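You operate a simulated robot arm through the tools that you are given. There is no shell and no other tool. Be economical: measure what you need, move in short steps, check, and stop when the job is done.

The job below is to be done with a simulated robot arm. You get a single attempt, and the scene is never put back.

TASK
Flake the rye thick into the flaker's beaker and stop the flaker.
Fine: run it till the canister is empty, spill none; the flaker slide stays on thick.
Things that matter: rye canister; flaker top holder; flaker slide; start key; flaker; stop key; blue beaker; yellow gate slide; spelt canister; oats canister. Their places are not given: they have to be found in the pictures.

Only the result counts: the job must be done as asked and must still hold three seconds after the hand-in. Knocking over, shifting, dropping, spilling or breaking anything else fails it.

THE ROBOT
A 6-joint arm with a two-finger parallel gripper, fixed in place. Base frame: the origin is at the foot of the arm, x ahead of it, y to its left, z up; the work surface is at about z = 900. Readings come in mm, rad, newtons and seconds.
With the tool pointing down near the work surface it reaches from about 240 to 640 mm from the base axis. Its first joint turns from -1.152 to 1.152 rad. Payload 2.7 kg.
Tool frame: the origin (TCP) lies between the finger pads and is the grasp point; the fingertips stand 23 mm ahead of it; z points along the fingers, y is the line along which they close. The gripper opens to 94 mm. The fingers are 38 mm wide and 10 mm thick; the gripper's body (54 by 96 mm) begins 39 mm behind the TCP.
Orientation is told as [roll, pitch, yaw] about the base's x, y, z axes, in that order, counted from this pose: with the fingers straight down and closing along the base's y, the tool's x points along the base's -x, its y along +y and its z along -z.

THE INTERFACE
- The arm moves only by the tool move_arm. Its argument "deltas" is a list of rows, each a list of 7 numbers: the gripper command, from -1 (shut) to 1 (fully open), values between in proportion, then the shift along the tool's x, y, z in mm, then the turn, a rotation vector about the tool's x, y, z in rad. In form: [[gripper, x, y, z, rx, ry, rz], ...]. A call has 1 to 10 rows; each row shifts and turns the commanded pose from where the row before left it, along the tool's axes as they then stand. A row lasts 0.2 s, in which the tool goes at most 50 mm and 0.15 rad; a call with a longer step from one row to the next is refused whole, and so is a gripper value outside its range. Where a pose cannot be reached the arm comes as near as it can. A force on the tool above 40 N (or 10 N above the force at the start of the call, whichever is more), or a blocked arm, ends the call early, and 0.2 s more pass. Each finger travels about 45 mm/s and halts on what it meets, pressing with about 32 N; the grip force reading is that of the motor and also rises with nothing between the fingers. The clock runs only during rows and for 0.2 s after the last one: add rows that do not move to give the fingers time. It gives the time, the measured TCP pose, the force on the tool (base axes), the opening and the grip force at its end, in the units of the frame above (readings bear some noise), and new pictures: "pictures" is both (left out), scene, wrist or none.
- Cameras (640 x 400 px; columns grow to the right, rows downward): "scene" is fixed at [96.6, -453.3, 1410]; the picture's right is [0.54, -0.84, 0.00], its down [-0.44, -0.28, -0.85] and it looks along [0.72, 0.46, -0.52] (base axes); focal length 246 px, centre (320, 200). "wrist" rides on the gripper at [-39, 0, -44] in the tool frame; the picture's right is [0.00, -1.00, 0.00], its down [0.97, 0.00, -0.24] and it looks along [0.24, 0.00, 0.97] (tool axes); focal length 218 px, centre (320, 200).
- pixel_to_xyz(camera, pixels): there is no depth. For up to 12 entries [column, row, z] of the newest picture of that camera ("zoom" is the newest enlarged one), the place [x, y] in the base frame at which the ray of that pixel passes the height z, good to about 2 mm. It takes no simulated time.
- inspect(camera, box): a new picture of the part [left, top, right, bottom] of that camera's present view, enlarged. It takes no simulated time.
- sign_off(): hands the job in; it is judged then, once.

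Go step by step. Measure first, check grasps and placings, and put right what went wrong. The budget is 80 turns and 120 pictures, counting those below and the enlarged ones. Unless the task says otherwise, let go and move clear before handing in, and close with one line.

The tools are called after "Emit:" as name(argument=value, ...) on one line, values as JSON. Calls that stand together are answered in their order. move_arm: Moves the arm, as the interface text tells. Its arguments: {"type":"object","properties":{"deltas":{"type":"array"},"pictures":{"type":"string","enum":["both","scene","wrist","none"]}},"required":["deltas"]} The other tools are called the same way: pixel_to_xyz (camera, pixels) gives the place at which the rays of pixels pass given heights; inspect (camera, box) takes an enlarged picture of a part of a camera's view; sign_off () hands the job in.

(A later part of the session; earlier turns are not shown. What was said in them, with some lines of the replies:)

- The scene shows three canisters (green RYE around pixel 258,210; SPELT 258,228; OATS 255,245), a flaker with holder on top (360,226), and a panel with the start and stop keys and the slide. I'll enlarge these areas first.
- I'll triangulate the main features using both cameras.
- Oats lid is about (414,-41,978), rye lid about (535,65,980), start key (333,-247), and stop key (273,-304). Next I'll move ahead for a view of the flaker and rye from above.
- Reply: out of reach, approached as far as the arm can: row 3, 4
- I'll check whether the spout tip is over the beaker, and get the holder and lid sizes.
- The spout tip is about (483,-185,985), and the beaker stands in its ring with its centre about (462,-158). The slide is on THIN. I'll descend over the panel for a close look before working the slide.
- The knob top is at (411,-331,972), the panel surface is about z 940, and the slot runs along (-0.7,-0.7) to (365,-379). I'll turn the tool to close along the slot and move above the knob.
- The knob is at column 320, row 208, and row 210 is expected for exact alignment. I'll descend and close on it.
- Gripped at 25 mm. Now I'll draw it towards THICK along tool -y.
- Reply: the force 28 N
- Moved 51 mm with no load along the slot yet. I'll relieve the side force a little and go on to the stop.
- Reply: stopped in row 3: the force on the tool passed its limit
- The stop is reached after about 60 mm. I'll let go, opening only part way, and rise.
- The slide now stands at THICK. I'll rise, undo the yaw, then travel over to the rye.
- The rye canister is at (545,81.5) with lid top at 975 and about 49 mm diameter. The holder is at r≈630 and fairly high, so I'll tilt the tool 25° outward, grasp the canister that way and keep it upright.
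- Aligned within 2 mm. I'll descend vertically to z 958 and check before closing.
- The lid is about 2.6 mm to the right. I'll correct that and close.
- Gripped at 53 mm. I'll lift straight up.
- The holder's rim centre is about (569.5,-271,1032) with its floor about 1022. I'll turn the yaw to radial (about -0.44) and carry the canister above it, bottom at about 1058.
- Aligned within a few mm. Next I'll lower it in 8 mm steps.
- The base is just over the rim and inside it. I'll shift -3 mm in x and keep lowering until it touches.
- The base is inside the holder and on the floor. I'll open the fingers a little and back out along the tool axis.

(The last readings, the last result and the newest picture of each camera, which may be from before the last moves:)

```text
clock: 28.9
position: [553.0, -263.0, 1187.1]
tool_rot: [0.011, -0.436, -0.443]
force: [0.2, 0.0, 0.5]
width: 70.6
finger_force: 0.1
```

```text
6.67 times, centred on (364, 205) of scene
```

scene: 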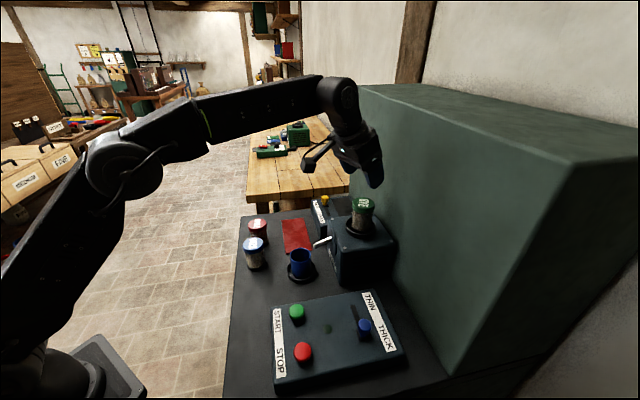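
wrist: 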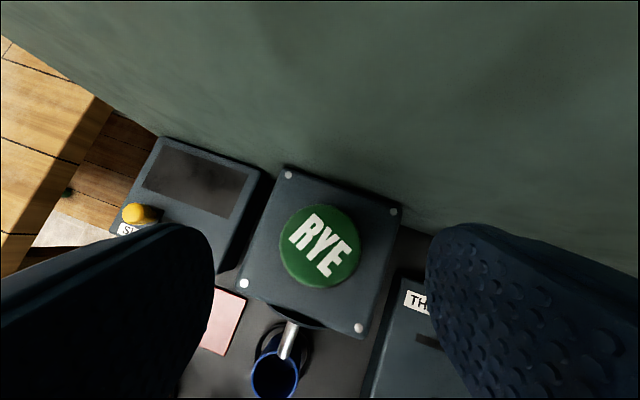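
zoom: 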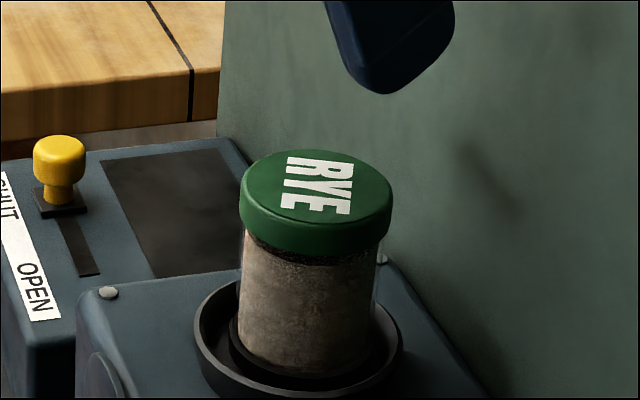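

The canister stands upright in the holder. I'll look at the spout and beaker from this angle before starting.

Emit:
inspect(camera="wrist", box=[220, 300, 348, 400])

Emit:
inspect(camera="scene", box=[275, 225, 355, 285])

```text
4.00 times, centred on (284, 350) of wrist
```

zoom: 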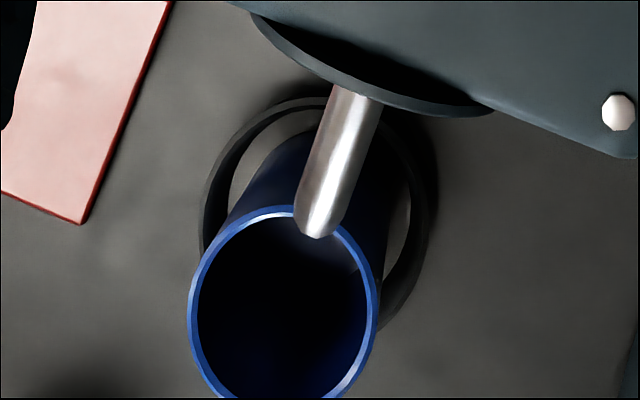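

```text
6.67 times, centred on (315, 255) of scene
```

zoom: 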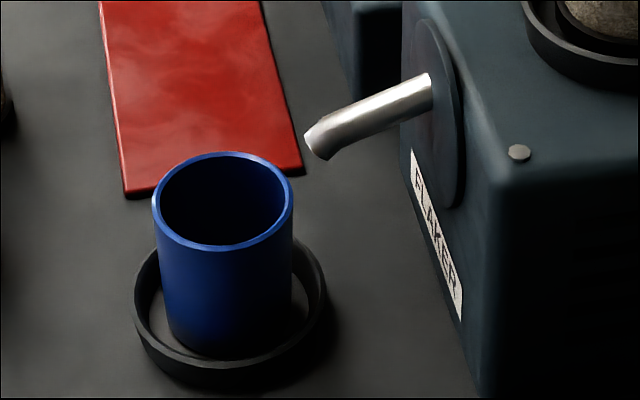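

Emit:
pixel_to_xyz(camera="wrist", pixels=[[283.3, 356, 970], [283.3, 356, 980], [283.3, 356, 990], [283.3, 356, 1000], [274.8, 378.7, 955], [274.8, 378.7, 965], [274.8, 378.7, 975], [283.3, 348, 905]])

Emit:
pixel_to_xyz(camera="scene", pixels=[[314.4, 246.4, 980], [314.4, 246.4, 990], [300.4, 255.1, 955], [300.4, 255.1, 965]])

```text
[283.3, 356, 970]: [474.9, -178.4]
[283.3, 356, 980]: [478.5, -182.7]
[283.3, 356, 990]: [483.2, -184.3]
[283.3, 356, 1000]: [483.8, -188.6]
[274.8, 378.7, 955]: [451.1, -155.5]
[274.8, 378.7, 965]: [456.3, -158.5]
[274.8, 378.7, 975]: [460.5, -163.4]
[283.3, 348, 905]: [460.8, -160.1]
```

```text
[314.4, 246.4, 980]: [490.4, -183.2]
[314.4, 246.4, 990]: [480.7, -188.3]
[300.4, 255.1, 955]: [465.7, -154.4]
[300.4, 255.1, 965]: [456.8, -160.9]
```

The beaker is concentric with its ring in front of the spout, so it is in its place. Next I'll go over the start key with shut fingers and the tool upright again.

Emit:
move_arm(deltas=[[-1, 37.6, -15.6, -17.5, 0, 0, 0], [-1, 37.6, -15.6, -17.5, 0, 0, 0], [-1, 37.6, -15.6, -17.5, 0, 0, 0], [-1, 37.6, -15.6, -17.5, 0, 0, 0], [-1, 37.6, -15.6, -17.5, 0, 0, 0], [-1, 0, 0, 0, 0, 0.145, 0], [-1, 0, 0, 0, 0, 0.145, 0], [-1, 0, 0, 0, 0, 0.146, 0], [-1, 0, 0, 40, 0, 0, 0], [-1, 0, 0, 40, 0, 0, 0]])

```text
clock: 31.1
position: [332.9, -246.2, 1102.4]
tool_rot: [0.011, -0.002, -0.438]
force: [0.5, -0.3, -0.4]
width: 0.0
finger_force: 32.2
```

scene: 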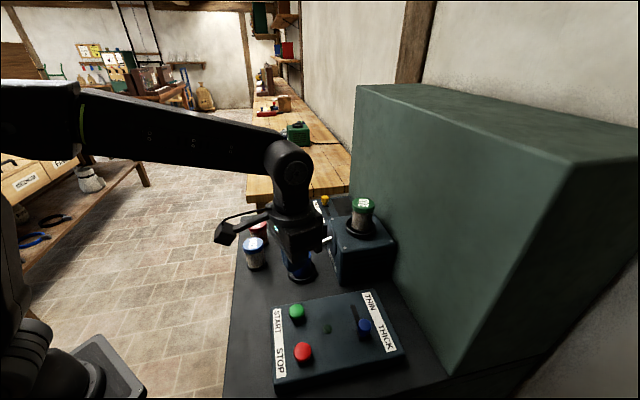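
wrist: 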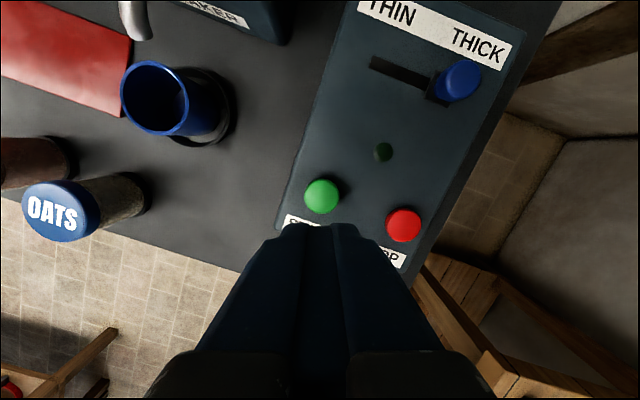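

Emit:
pixel_to_xyz(camera="wrist", pixels=[[321, 195, 945], [321, 195, 955], [321, 195, 965], [403, 224, 945], [403, 224, 955], [403, 224, 965]])

Emit:
pixel_to_xyz(camera="scene", pixels=[[297, 311, 945], [297, 311, 955], [297, 311, 965], [303.5, 349.5, 945], [303.5, 349.5, 955]])

```text
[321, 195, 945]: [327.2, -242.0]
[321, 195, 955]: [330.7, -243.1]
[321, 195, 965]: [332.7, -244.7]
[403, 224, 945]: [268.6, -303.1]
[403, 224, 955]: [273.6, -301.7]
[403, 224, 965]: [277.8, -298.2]
```

```text
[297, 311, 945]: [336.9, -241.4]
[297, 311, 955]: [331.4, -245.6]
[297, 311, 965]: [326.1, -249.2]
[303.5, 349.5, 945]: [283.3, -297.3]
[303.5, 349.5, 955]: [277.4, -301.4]
```

The start key is at (331,-244.5) with its top about 956. I'll descend to just above it.

Emit:
move_arm(deltas=[[-1, 2.5, 0.7, 40, 0, 0, 0], [-1, 0, 0, 40, 0, 0, 0], [-1, 0, 0, 32, 0, 0, 0], [-1, 0, 0, 0, 0, 0, 0]], pictures="scene")

Emit:
inspect(camera="scene", box=[260, 265, 372, 335])

```text
clock: 32.1
position: [333.0, -241.8, 991.3]
tool_rot: [0.011, -0.002, -0.437]
force: [-0.7, -0.2, 0.1]
width: 0.0
finger_force: 32.2
```

scene: 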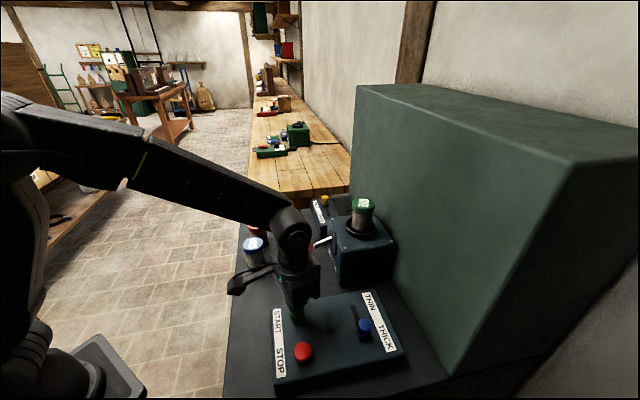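

```text
5.71 times, centred on (316, 300) of scene
```

zoom: 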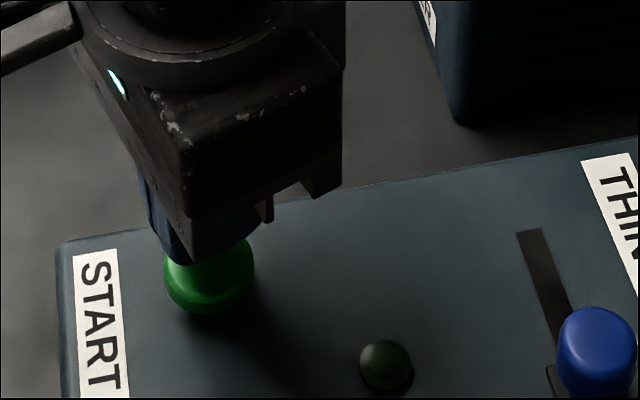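

Above the key. I'll press in small steps, then lift.

Emit:
move_arm(deltas=[[-1, 0.8, -3.1, 6, 0, 0, 0], [-1, 0, 0, 4, 0, 0, 0], [-1, 0, 0, 3, 0, 0, 0], [-1, 0, 0, 2, 0, 0, 0], [-1, 0, 0, 2, 0, 0, 0]], pictures="scene")

Emit:
inspect(camera="scene", box=[260, 195, 420, 335])

```text
clock: 33.4
position: [329.8, -245.6, 976.9]
tool_rot: [0.008, -0.005, -0.438]
force: [0.0, -3.0, 12.4]
width: 0.0
finger_force: 31.4
```

scene: 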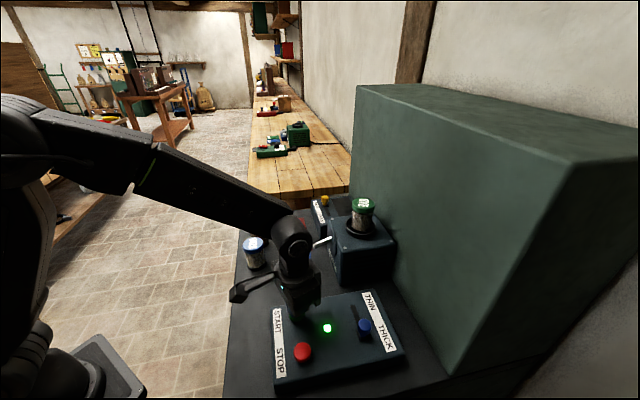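

```text
2.86 times, centred on (340, 265) of scene
```

zoom: 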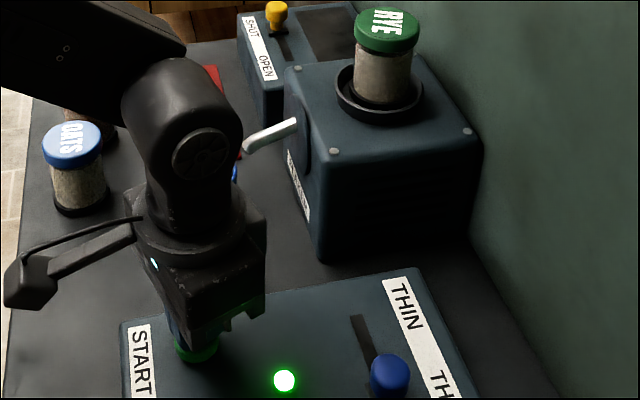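

The lamp is lit, so the flaker is running. I'll lift off, hover above the stop key and watch the canister and beaker.

Emit:
move_arm(deltas=[[-1, 0, 0, -33, 0, 0, 0], [-1, 13.2, -37, 0, 0, 0, 0], [-1, 13.2, -37, 0, 0, 0, 0], [-1, 0, 0, 0, 0, 0, 0]], pictures="both")

Emit:
inspect(camera="scene", box=[270, 185, 414, 285])

```text
clock: 34.4
position: [274.5, -302.8, 1007.2]
tool_rot: [0.011, -0.002, -0.438]
force: [0.0, 0.5, 0.2]
width: 0.0
finger_force: 31.9
```

scene: 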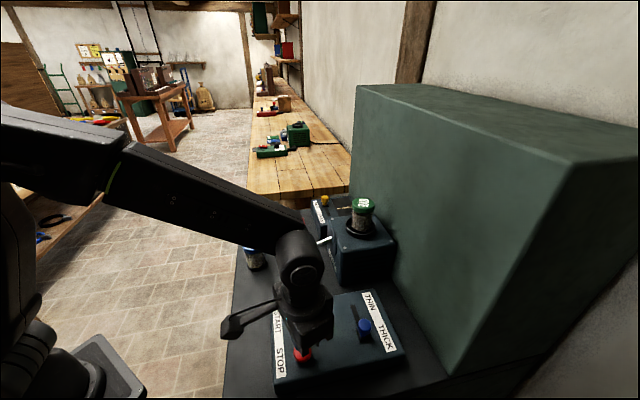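
wrist: 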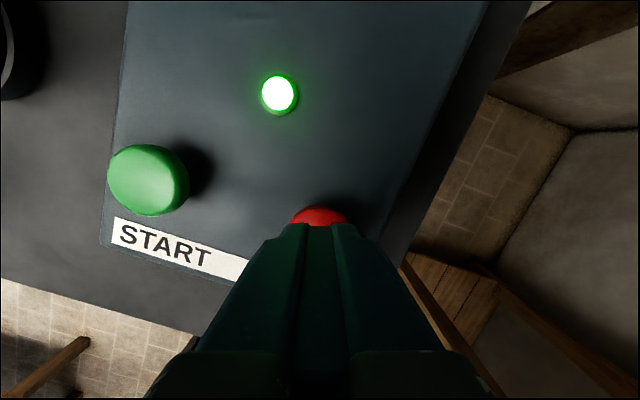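

```text
4.00 times, centred on (342, 235) of scene
```

zoom: 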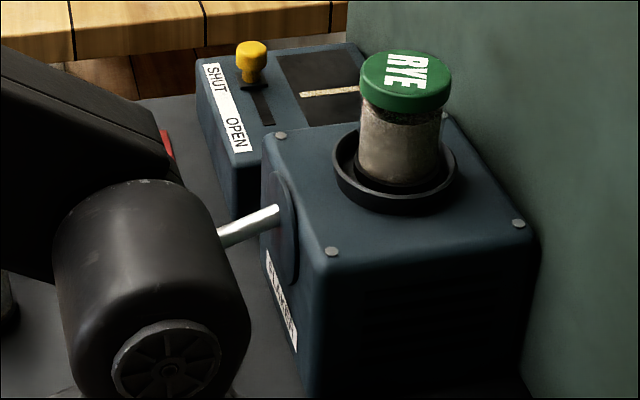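

Emit:
inspect(camera="scene", box=[316, 190, 380, 230])

Emit:
move_arm(deltas=[[-1, 0, 0, 0, 0, 0, 0]], pictures="scene")

Emit:
inspect(camera="scene", box=[316, 190, 380, 230])

```text
10.00 times, centred on (348, 210) of scene
```

zoom: 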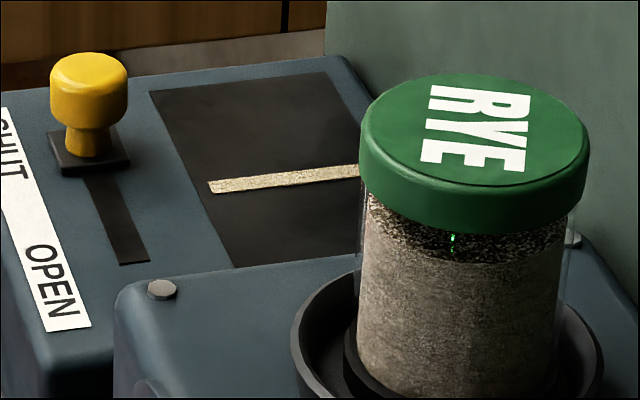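

```text
clock: 34.8
position: [275.2, -302.8, 1007.3]
tool_rot: [0.009, 0.0, -0.437]
force: [0.1, 0.4, -0.2]
width: 0.0
finger_force: 32.0
```

scene: 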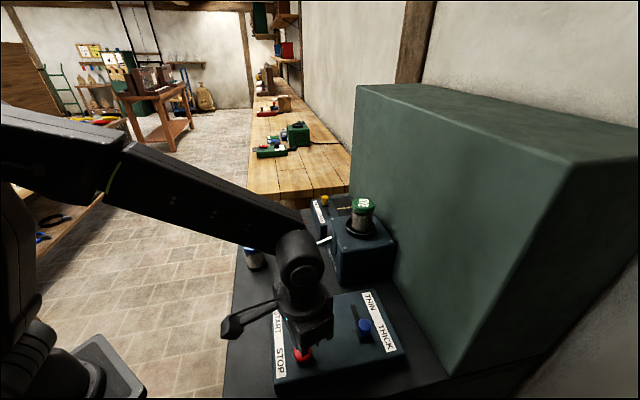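

```text
10.00 times, centred on (348, 210) of scene
```

zoom: 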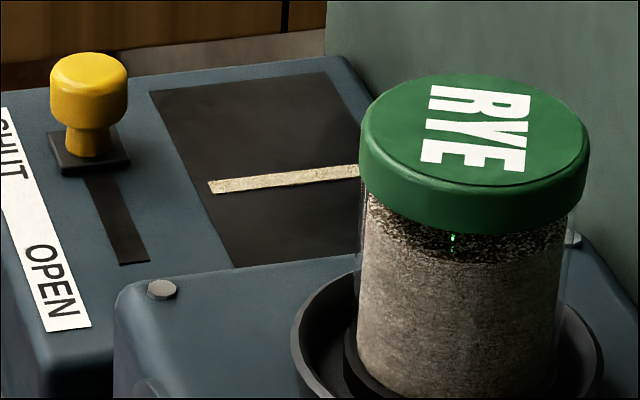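

A beige strip has appeared on the dark plate by the gate box. I'll let a second pass to compare the grain level.

Emit:
move_arm(deltas=[[-1, 0, 0, -40, 0, 0, 0], [-1, 0, 0, -40, 0, 0, 0], [-1, 0, 0, -40, 0, 0, 0], [-1, 0, 0, 0, 0, 0, 0]], pictures="both")

Emit:
inspect(camera="scene", box=[270, 185, 414, 285])

```text
clock: 35.8
position: [274.8, -302.8, 1128.3]
tool_rot: [0.012, -0.001, -0.438]
force: [-0.6, -0.5, -0.3]
width: 0.1
finger_force: 31.7
```

scene: 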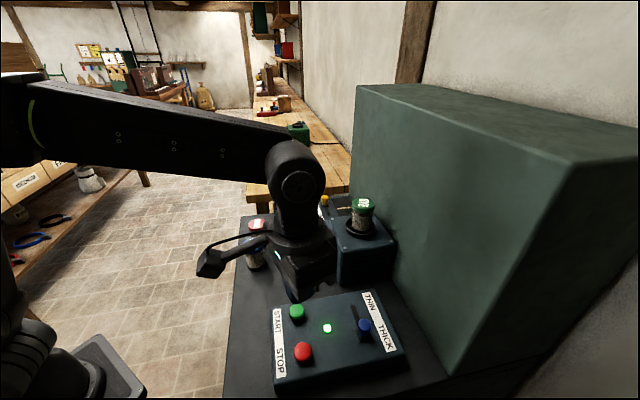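
wrist: 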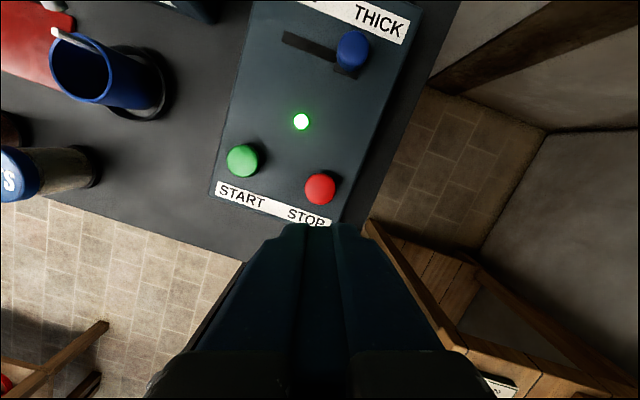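

```text
4.00 times, centred on (342, 235) of scene
```

zoom: 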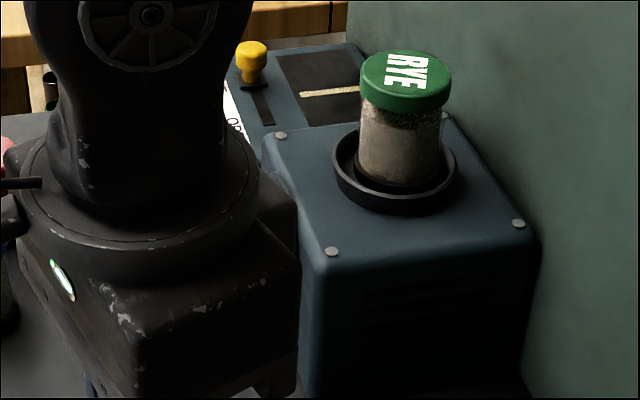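

Emit:
inspect(camera="wrist", box=[20, 0, 180, 120])

Emit:
inspect(camera="scene", box=[316, 190, 380, 230])

```text
3.33 times, centred on (100, 60) of wrist
```

zoom: 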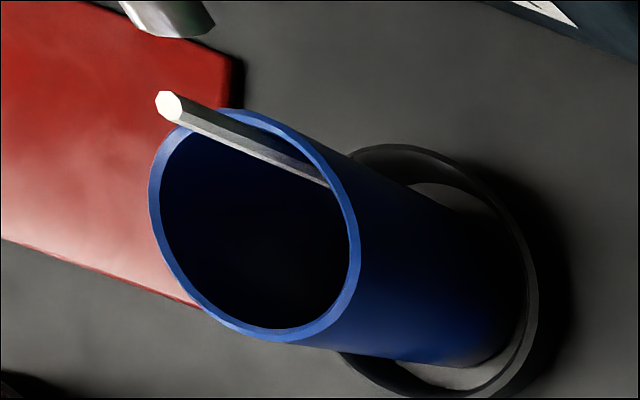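

```text
10.00 times, centred on (348, 210) of scene
```

zoom: 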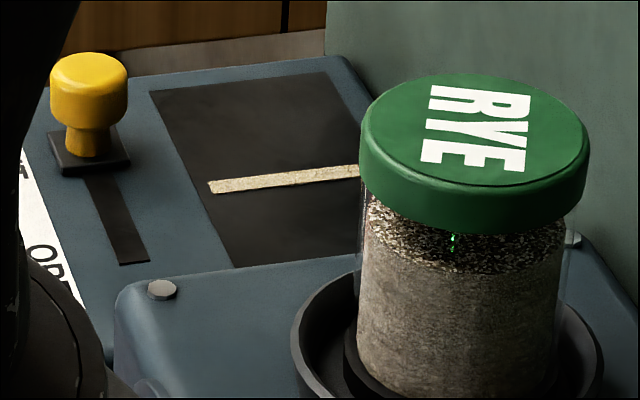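

Flakes are falling inside the beaker and the canister level is sinking. I'll wait here.

Emit:
move_arm(deltas=[[-1, 0, 0, 0, 0, 0, 0], [-1, 0, 0, 0, 0, 0, 0], [-1, 0, 0, 0, 0, 0, 0], [-1, 0, 0, 0, 0, 0, 0], [-1, 0, 0, 0, 0, 0, 0], [-1, 0, 0, 0, 0, 0, 0], [-1, 0, 0, 0, 0, 0, 0], [-1, 0, 0, 0, 0, 0, 0], [-1, 0, 0, 0, 0, 0, 0], [-1, 0, 0, 0, 0, 0, 0]], pictures="wrist")

Emit:
inspect(camera="scene", box=[316, 190, 380, 230])

Emit:
inspect(camera="wrist", box=[20, 0, 180, 120])

```text
clock: 38.0
position: [274.5, -302.8, 1126.7]
tool_rot: [0.01, -0.001, -0.438]
force: [0.0, -0.3, -0.4]
width: 0.0
finger_force: 32.1
```

wrist: 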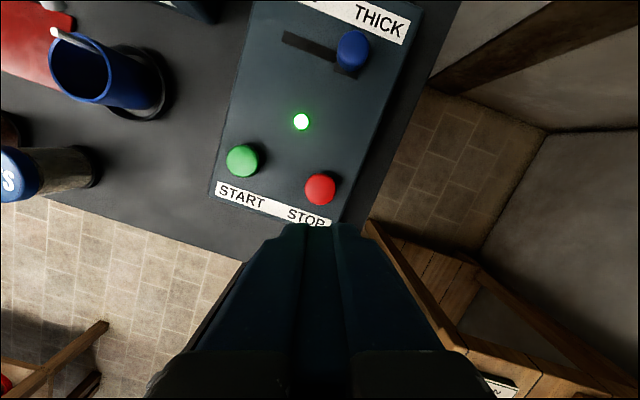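

```text
10.00 times, centred on (348, 210) of scene
```

zoom: 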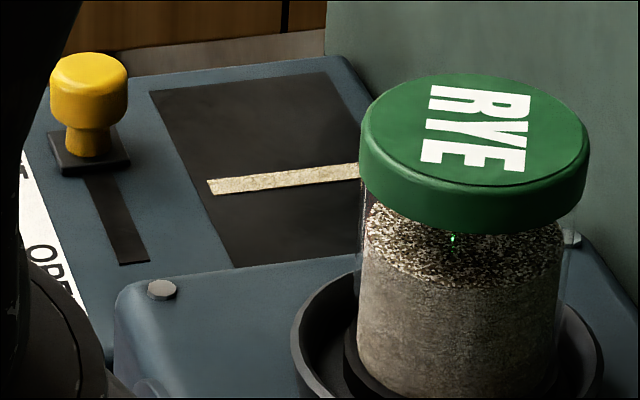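

```text
3.33 times, centred on (100, 60) of wrist
```

zoom: 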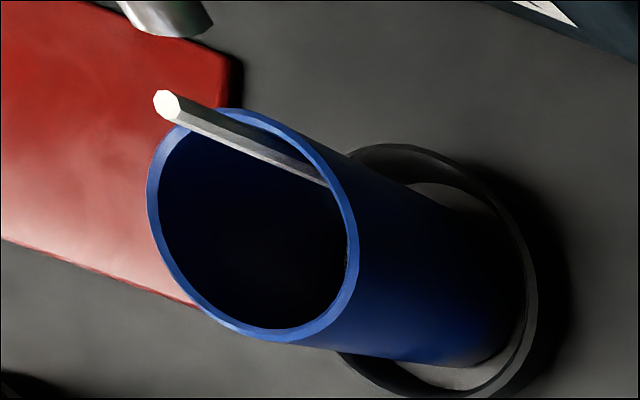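

The strip looks slightly wider. I'll enlarge it further and wait a bit more.

Emit:
inspect(camera="scene", box=[326, 194, 358, 218])

Emit:
move_arm(deltas=[[-1, 0, 0, 0, 0, 0, 0], [-1, 0, 0, 0, 0, 0, 0], [-1, 0, 0, 0, 0, 0, 0], [-1, 0, 0, 0, 0, 0, 0], [-1, 0, 0, 0, 0, 0, 0], [-1, 0, 0, 0, 0, 0, 0]], pictures="none")

Emit:
inspect(camera="scene", box=[326, 194, 358, 218])

Emit:
inspect(camera="scene", box=[340, 190, 388, 220])

```text
16.00 times, centred on (342, 206) of scene
```

zoom: 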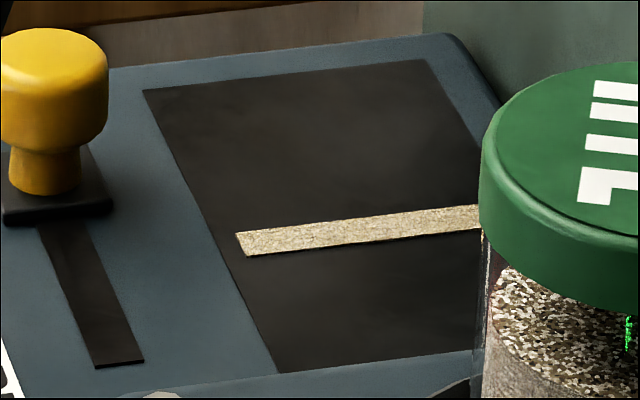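

```text
clock: 39.4
position: [274.8, -302.6, 1127.0]
tool_rot: [0.011, 0.0, -0.439]
force: [1.0, 0.1, -0.9]
width: 0.0
finger_force: 32.0
```

```text
16.00 times, centred on (342, 206) of scene
```

zoom: 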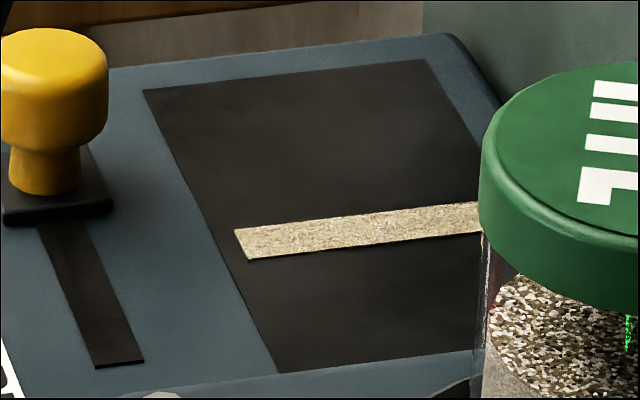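

```text
13.33 times, centred on (364, 205) of scene
```

zoom: 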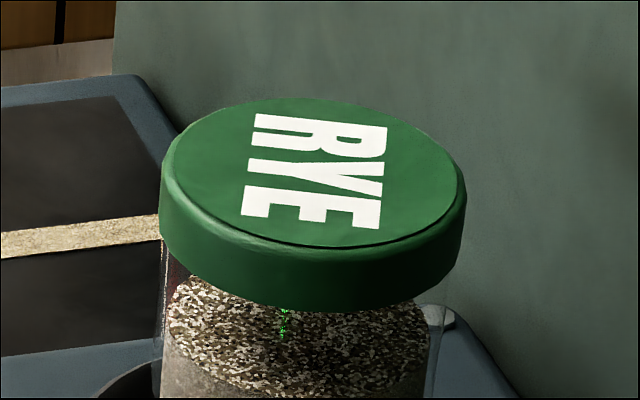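

The strip is growing slowly while running, and I'm not sure what it is. I'll take a quick look over the gate box with the wrist camera while the flaker runs; there should be about 8 s left.

Emit:
move_arm(deltas=[[-1, -21.3, 37.3, -4, 0, 0, 0], [-1, -21.3, 37.3, -4, 0, 0, 0], [-1, -21.3, 37.3, -4, 0, 0, 0], [-1, -21.3, 37.3, -4, 0, 0, 0], [-1, -21.3, 37.3, -4, 0, 0, 0], [-1, -21.3, 37.3, 0, 0, 0, 0], [-1, -21.3, 37.3, 0, 0, 0, 0]], pictures="both")

Emit:
inspect(camera="wrist", box=[160, 0, 480, 200])

```text
clock: 41.0
position: [519.8, -129.2, 1148.0]
tool_rot: [0.01, 0.0, -0.437]
force: [0.4, 0.2, 0.5]
width: 0.0
finger_force: 32.2
```

scene: 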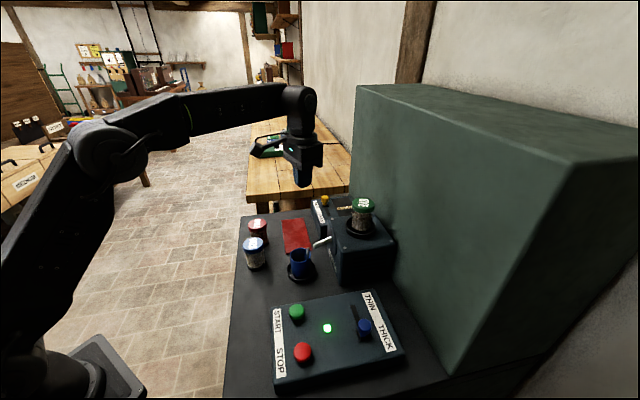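
wrist: 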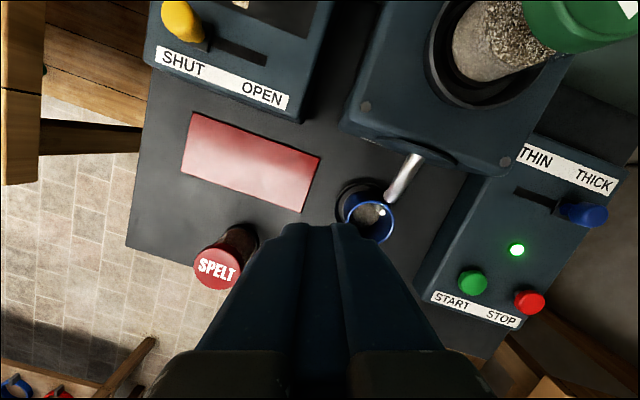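

```text
2.00 times, centred on (320, 100) of wrist
```

zoom: 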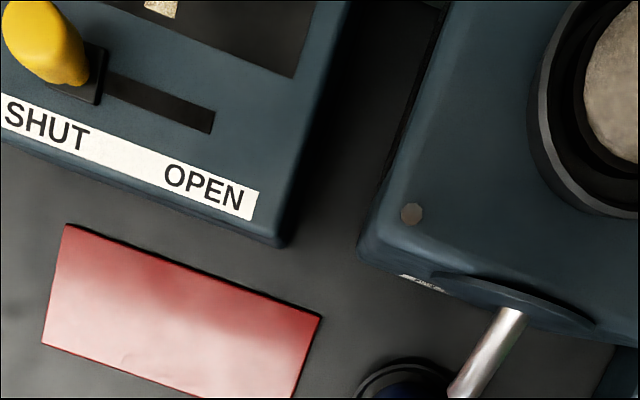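

Emit:
inspect(camera="wrist", box=[320, 140, 448, 250])

Emit:
inspect(camera="scene", box=[275, 190, 387, 285])

```text
3.64 times, centred on (384, 195) of wrist
```

zoom: 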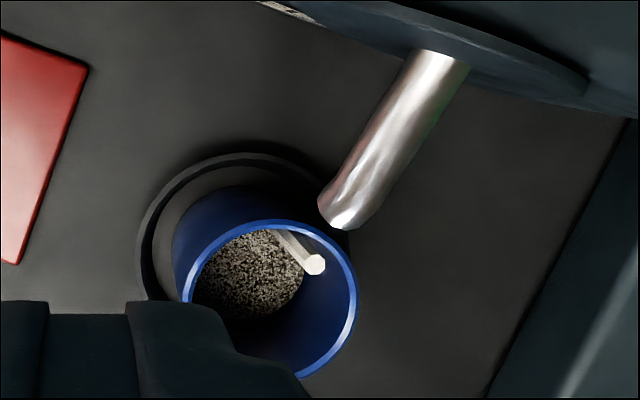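

```text
4.21 times, centred on (331, 238) of scene
```

zoom: 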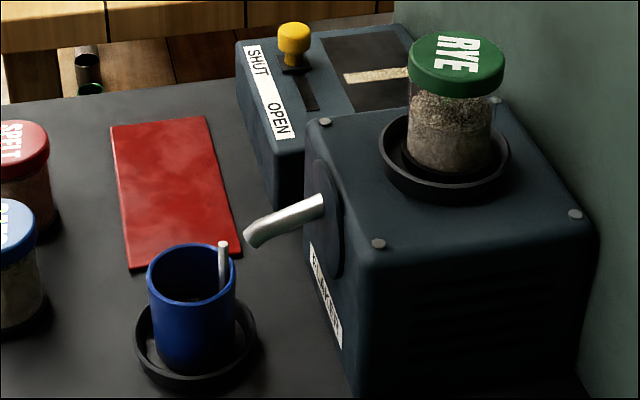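

The beaker is about a third full with half the canister gone, so it will hold everything and nothing is spilt; the gate stays untouched. I'll go back over the stop key.

Emit:
move_arm(deltas=[[-1, 21.3, -37.3, 0, 0, 0, 0], [-1, 21.3, -37.3, 0, 0, 0, 0], [-1, 21.3, -37.3, 0, 0, 0, 0], [-1, 21.3, -37.3, 0, 0, 0, 0], [-1, 21.3, -37.3, 0, 0, 0, 0], [-1, 21.3, -37.3, 0, 0, 0, 0], [-1, 21.3, -37.3, 0, 0, 0, 0], [-1, 0, 0, 45, 0, 0, 0], [-1, 0, 0, 45, 0, 0, 0], [-1, 0, 0, 45, 0, 0, 0]], pictures="wrist")

Emit:
inspect(camera="scene", box=[316, 190, 380, 230])

```text
clock: 43.1
position: [271.2, -302.3, 1010.6]
tool_rot: [0.011, 0.0, -0.438]
force: [-0.1, 0.2, 0.2]
width: 0.0
finger_force: 32.1
```

wrist: 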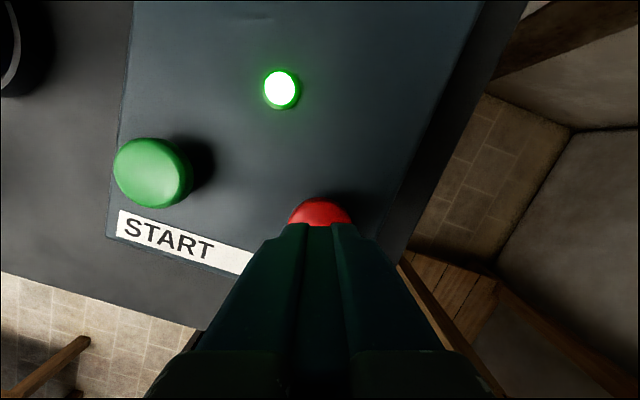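

```text
10.00 times, centred on (348, 210) of scene
```

zoom: 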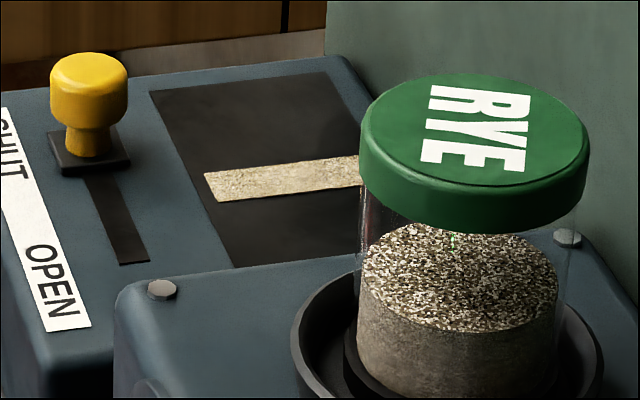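

About 45% remains. I'll centre over the stop key and wait.

Emit:
move_arm(deltas=[[-1, -2.7, 2, 15, 0, 0, 0], [-1, 0, 0, 0, 0, 0, 0], [-1, 0, 0, 0, 0, 0, 0], [-1, 0, 0, 0, 0, 0, 0], [-1, 0, 0, 0, 0, 0, 0], [-1, 0, 0, 0, 0, 0, 0], [-1, 0, 0, 0, 0, 0, 0], [-1, 0, 0, 0, 0, 0, 0], [-1, 0, 0, 0, 0, 0, 0], [-1, 0, 0, 0, 0, 0, 0]], pictures="none")

Emit:
move_arm(deltas=[[-1, 0, 0, 0, 0, 0, 0], [-1, 0, 0, 0, 0, 0, 0], [-1, 0, 0, 0, 0, 0, 0], [-1, 0, 0, 0, 0, 0, 0], [-1, 0, 0, 0, 0, 0, 0], [-1, 0, 0, 0, 0, 0, 0], [-1, 0, 0, 0, 0, 0, 0], [-1, 0, 0, 0, 0, 0, 0], [-1, 0, 0, 0, 0, 0, 0], [-1, 0, 0, 0, 0, 0, 0]], pictures="none")

Emit:
inspect(camera="scene", box=[316, 190, 380, 230])

```text
clock: 45.4
position: [276.4, -301.5, 996.3]
tool_rot: [0.011, -0.001, -0.438]
force: [0.3, -0.5, 0.5]
width: 0.0
finger_force: 32.2
```

```text
clock: 47.5
position: [277.0, -301.2, 997.0]
tool_rot: [0.01, 0.0, -0.438]
force: [-0.5, 0.9, -0.3]
width: 0.0
finger_force: 32.4
```

```text
10.00 times, centred on (348, 210) of scene
```

zoom: 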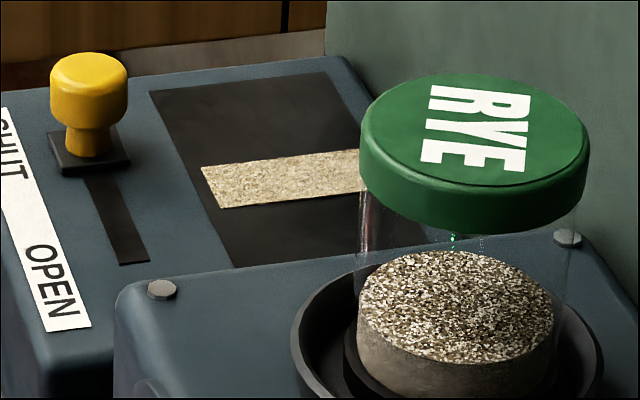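

Emit:
move_arm(deltas=[[-1, 0, 0, 0, 0, 0, 0], [-1, 0, 0, 0, 0, 0, 0], [-1, 0, 0, 0, 0, 0, 0], [-1, 0, 0, 0, 0, 0, 0], [-1, 0, 0, 0, 0, 0, 0], [-1, 0, 0, 0, 0, 0, 0], [-1, 0, 0, 0, 0, 0, 0], [-1, 0, 0, 0, 0, 0, 0], [-1, 0, 0, 0, 0, 0, 0], [-1, 0, 0, 0, 0, 0, 0]], pictures="none")

Emit:
inspect(camera="scene", box=[316, 190, 380, 230])

```text
clock: 49.8
position: [276.0, -301.3, 996.9]
tool_rot: [0.011, -0.001, -0.438]
force: [0.4, -0.3, 0.0]
width: 0.0
finger_force: 32.1
```

```text
10.00 times, centred on (348, 210) of scene
```

zoom: 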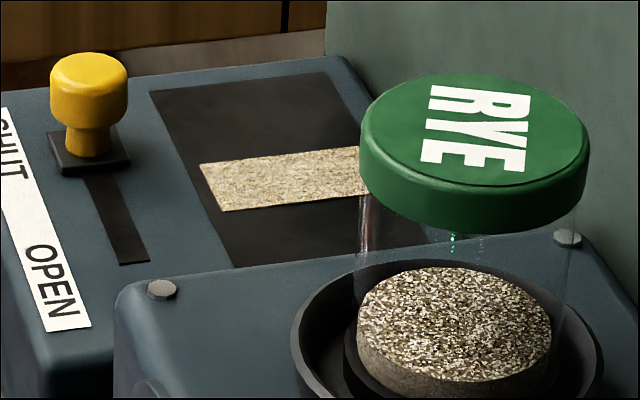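

Emit:
move_arm(deltas=[[-1, 0, 0, 0, 0, 0, 0], [-1, 0, 0, 0, 0, 0, 0], [-1, 0, 0, 0, 0, 0, 0], [-1, 0, 0, 0, 0, 0, 0], [-1, 0, 0, 0, 0, 0, 0], [-1, 0, 0, 0, 0, 0, 0], [-1, 0, 0, 0, 0, 0, 0], [-1, 0, 0, 0, 0, 0, 0], [-1, 0, 0, 0, 0, 0, 0], [-1, 0, 0, 0, 0, 0, 0]], pictures="none")

Emit:
inspect(camera="scene", box=[316, 190, 380, 230])

```text
clock: 52.0
position: [277.4, -300.5, 997.0]
tool_rot: [0.011, 0.001, -0.437]
force: [0.5, -0.1, -0.3]
width: 0.0
finger_force: 32.4
```

```text
10.00 times, centred on (348, 210) of scene
```

zoom: 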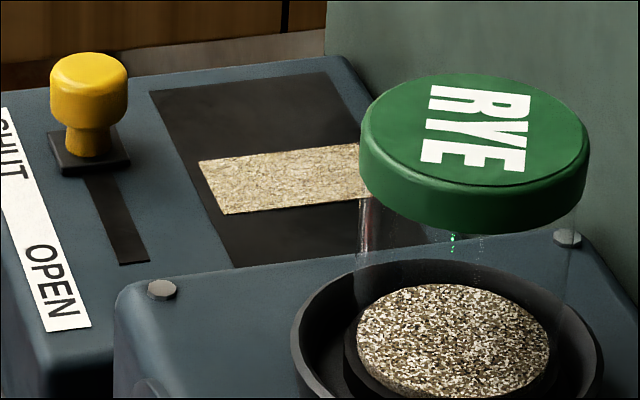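

Emit:
move_arm(deltas=[[-1, 0, 0, 0, 0, 0, 0], [-1, 0, 0, 0, 0, 0, 0], [-1, 0, 0, 0, 0, 0, 0], [-1, 0, 0, 0, 0, 0, 0], [-1, 0, 0, 0, 0, 0, 0], [-1, 0, 0, 0, 0, 0, 0], [-1, 0, 0, 0, 0, 0, 0]], pictures="wrist")

Emit:
inspect(camera="scene", box=[316, 190, 380, 230])

```text
clock: 53.5
position: [275.9, -301.0, 995.1]
tool_rot: [0.011, 0.0, -0.437]
force: [-0.1, 0.5, -0.4]
width: 0.0
finger_force: 31.4
```

wrist: 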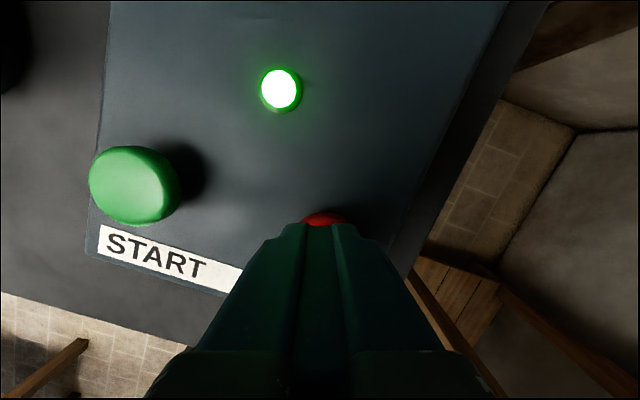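

```text
10.00 times, centred on (348, 210) of scene
```

zoom: 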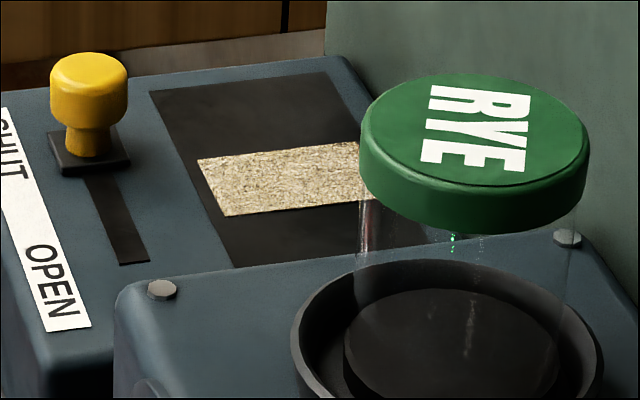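

The canister is empty. Now I'll press stop.

Emit:
move_arm(deltas=[[-1, 1, 0, 8, 0, 0, 0], [-1, 0, 0, 4, 0, 0, 0], [-1, 0, 0, 3, 0, 0, 0], [-1, 0, 0, 2, 0, 0, 0], [-1, 0, 0, 2, 0, 0, 0]], pictures="scene")

```text
clock: 54.8
position: [275.8, -299.9, 978.0]
tool_rot: [0.01, -0.001, -0.439]
force: [1.0, -1.8, 3.5]
width: 0.1
finger_force: 32.1
```

scene: 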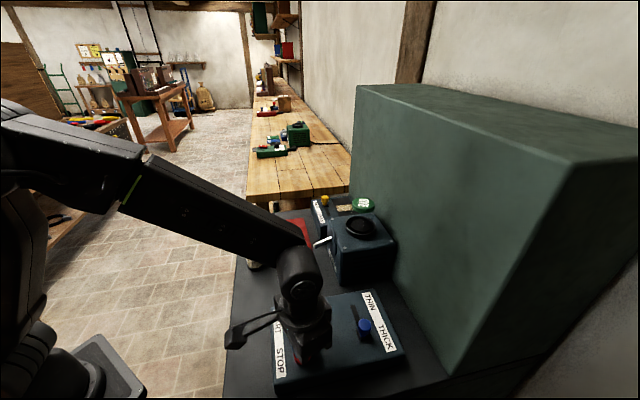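

Touching the key (3.5 N). I'll press a little more.

Emit:
move_arm(deltas=[[-1, 0, 0, 2, 0, 0, 0], [-1, 0, 0, 1.5, 0, 0, 0], [-1, 0, 0, 0, 0, 0, 0]], pictures="wrist")

```text
clock: 55.5
position: [275.4, -300.0, 976.2]
tool_rot: [0.009, -0.004, -0.439]
force: [-3.8, 3.2, 25.6]
width: 0.1
finger_force: 31.6
```

wrist: 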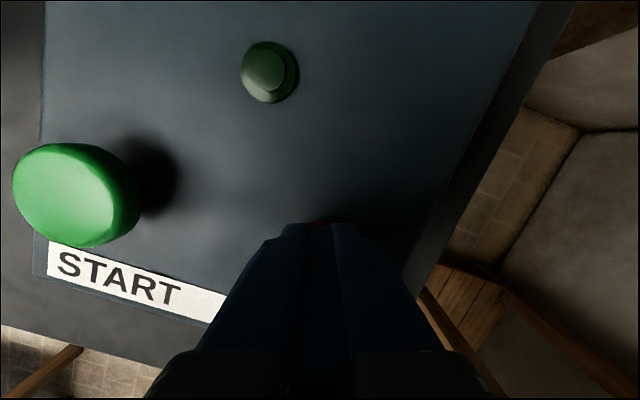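

The lamp is out, so the flaker has stopped. I'll lift clear and check everything.

Emit:
move_arm(deltas=[[-1, 0, 0, -40, 0, 0, 0], [-1, 0, 0, -45, 0, 0, 0], [-1, 0, 0, -45, 0, 0, 0], [-1, 0, 45, -20, 0, 0, 0], [-1, 0, 45, 0, 0, 0, 0], [-1, 0, 45, 0, 0, 0, 0], [-1, 0, 45, 0, 0, 0, 0], [-1, -20, 30, 0, 0, 0, 0], [-1, 0, 0, 0, 0, 0, 0]])

Emit:
inspect(camera="scene", box=[230, 185, 422, 305])

Emit:
inspect(camera="wrist", box=[240, 0, 640, 250])

```text
clock: 57.5
position: [380.3, -118.8, 1126.0]
tool_rot: [0.011, 0.0, -0.438]
force: [0.2, 0.2, -0.3]
width: 0.0
finger_force: 32.0
```

scene: 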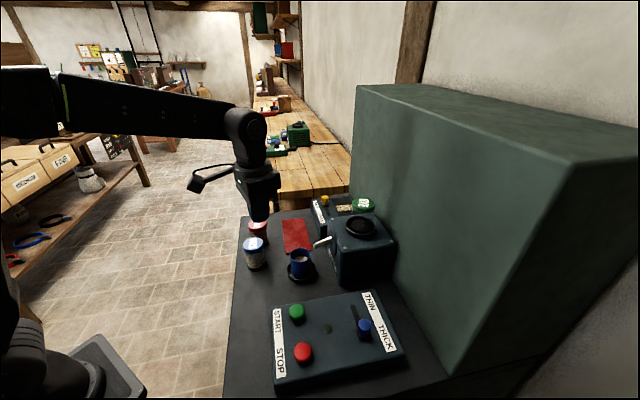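
wrist: 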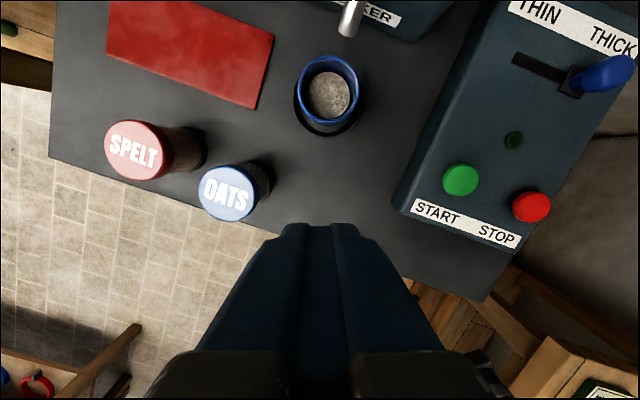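

```text
3.33 times, centred on (326, 245) of scene
```

zoom: 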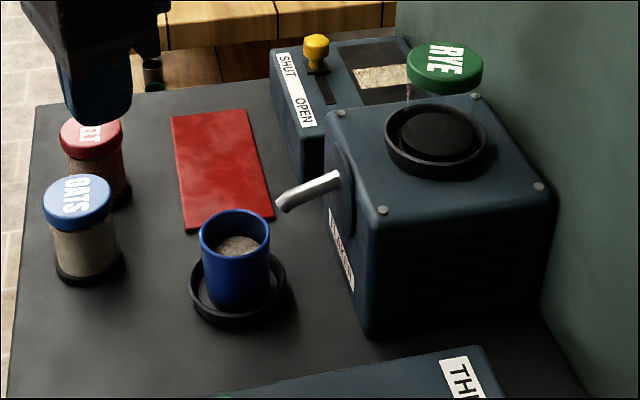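

```text
1.60 times, centred on (440, 125) of wrist
```

zoom: 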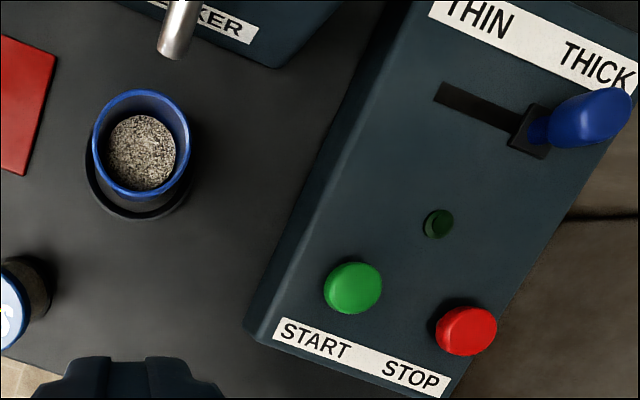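

The beaker holds the flakes, the lamp is off, the slide is on THICK and nothing else has moved. I'll take one closer look at the patch on the gate box to make sure it isn't a spill.

Emit:
move_arm(deltas=[[-1, -35, 14, -4, 0, 0, 0], [-1, -35, 14, -4, 0, 0, 0], [-1, -35, 14, -4, 0, 0, 0], [-1, -35, 14, 0, 0, 0, 0], [-1, 0, 0, 0, 0, -0.145, 0], [-1, 0, 0, 0, 0, -0.145, 0], [-1, 0, 0, 0, 0, -0.145, 0], [-1, 0, 0, 0, 0, 0, 0]])

Emit:
inspect(camera="wrist", box=[160, 60, 480, 260])

```text
clock: 59.4
position: [532.5, -129.0, 1137.5]
tool_rot: [0.009, -0.436, -0.441]
force: [-0.4, -0.2, 0.4]
width: 0.0
finger_force: 31.8
```

scene: 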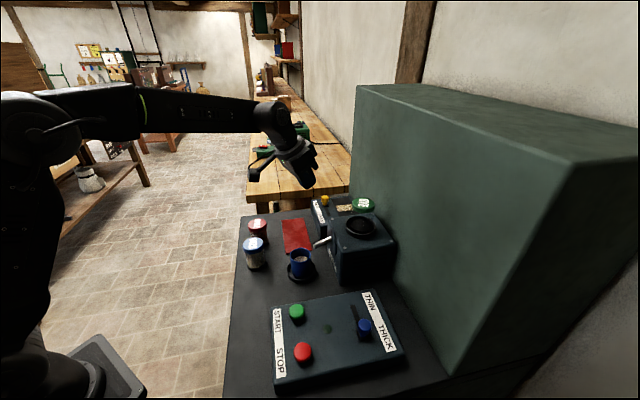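
wrist: 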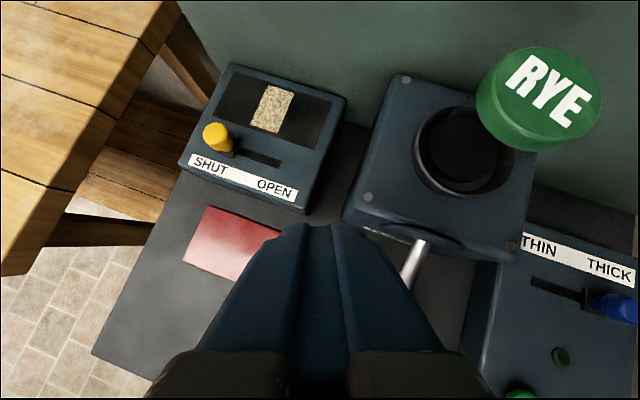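

```text
2.00 times, centred on (320, 160) of wrist
```

zoom: 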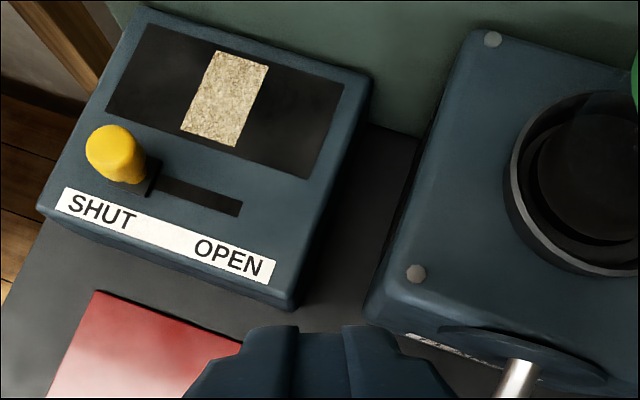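

The patch sits inside the framed window of the gate box, and its gate is still SHUT, so nothing lies on the bench. The canister is empty and upright, the beaker is filled, the slide is on THICK and the lamp is off. The hand is clear, so I'm handing in.

Emit:
sign_off()

```text
The job is handed in.
```

I handed in the job: the rye is flaked on thick into the blue beaker, the canister is empty in its holder, and the flaker is stopped. I saw no spill; a patch like flakes grew in the gate box window during the run, and I left its gate shut.
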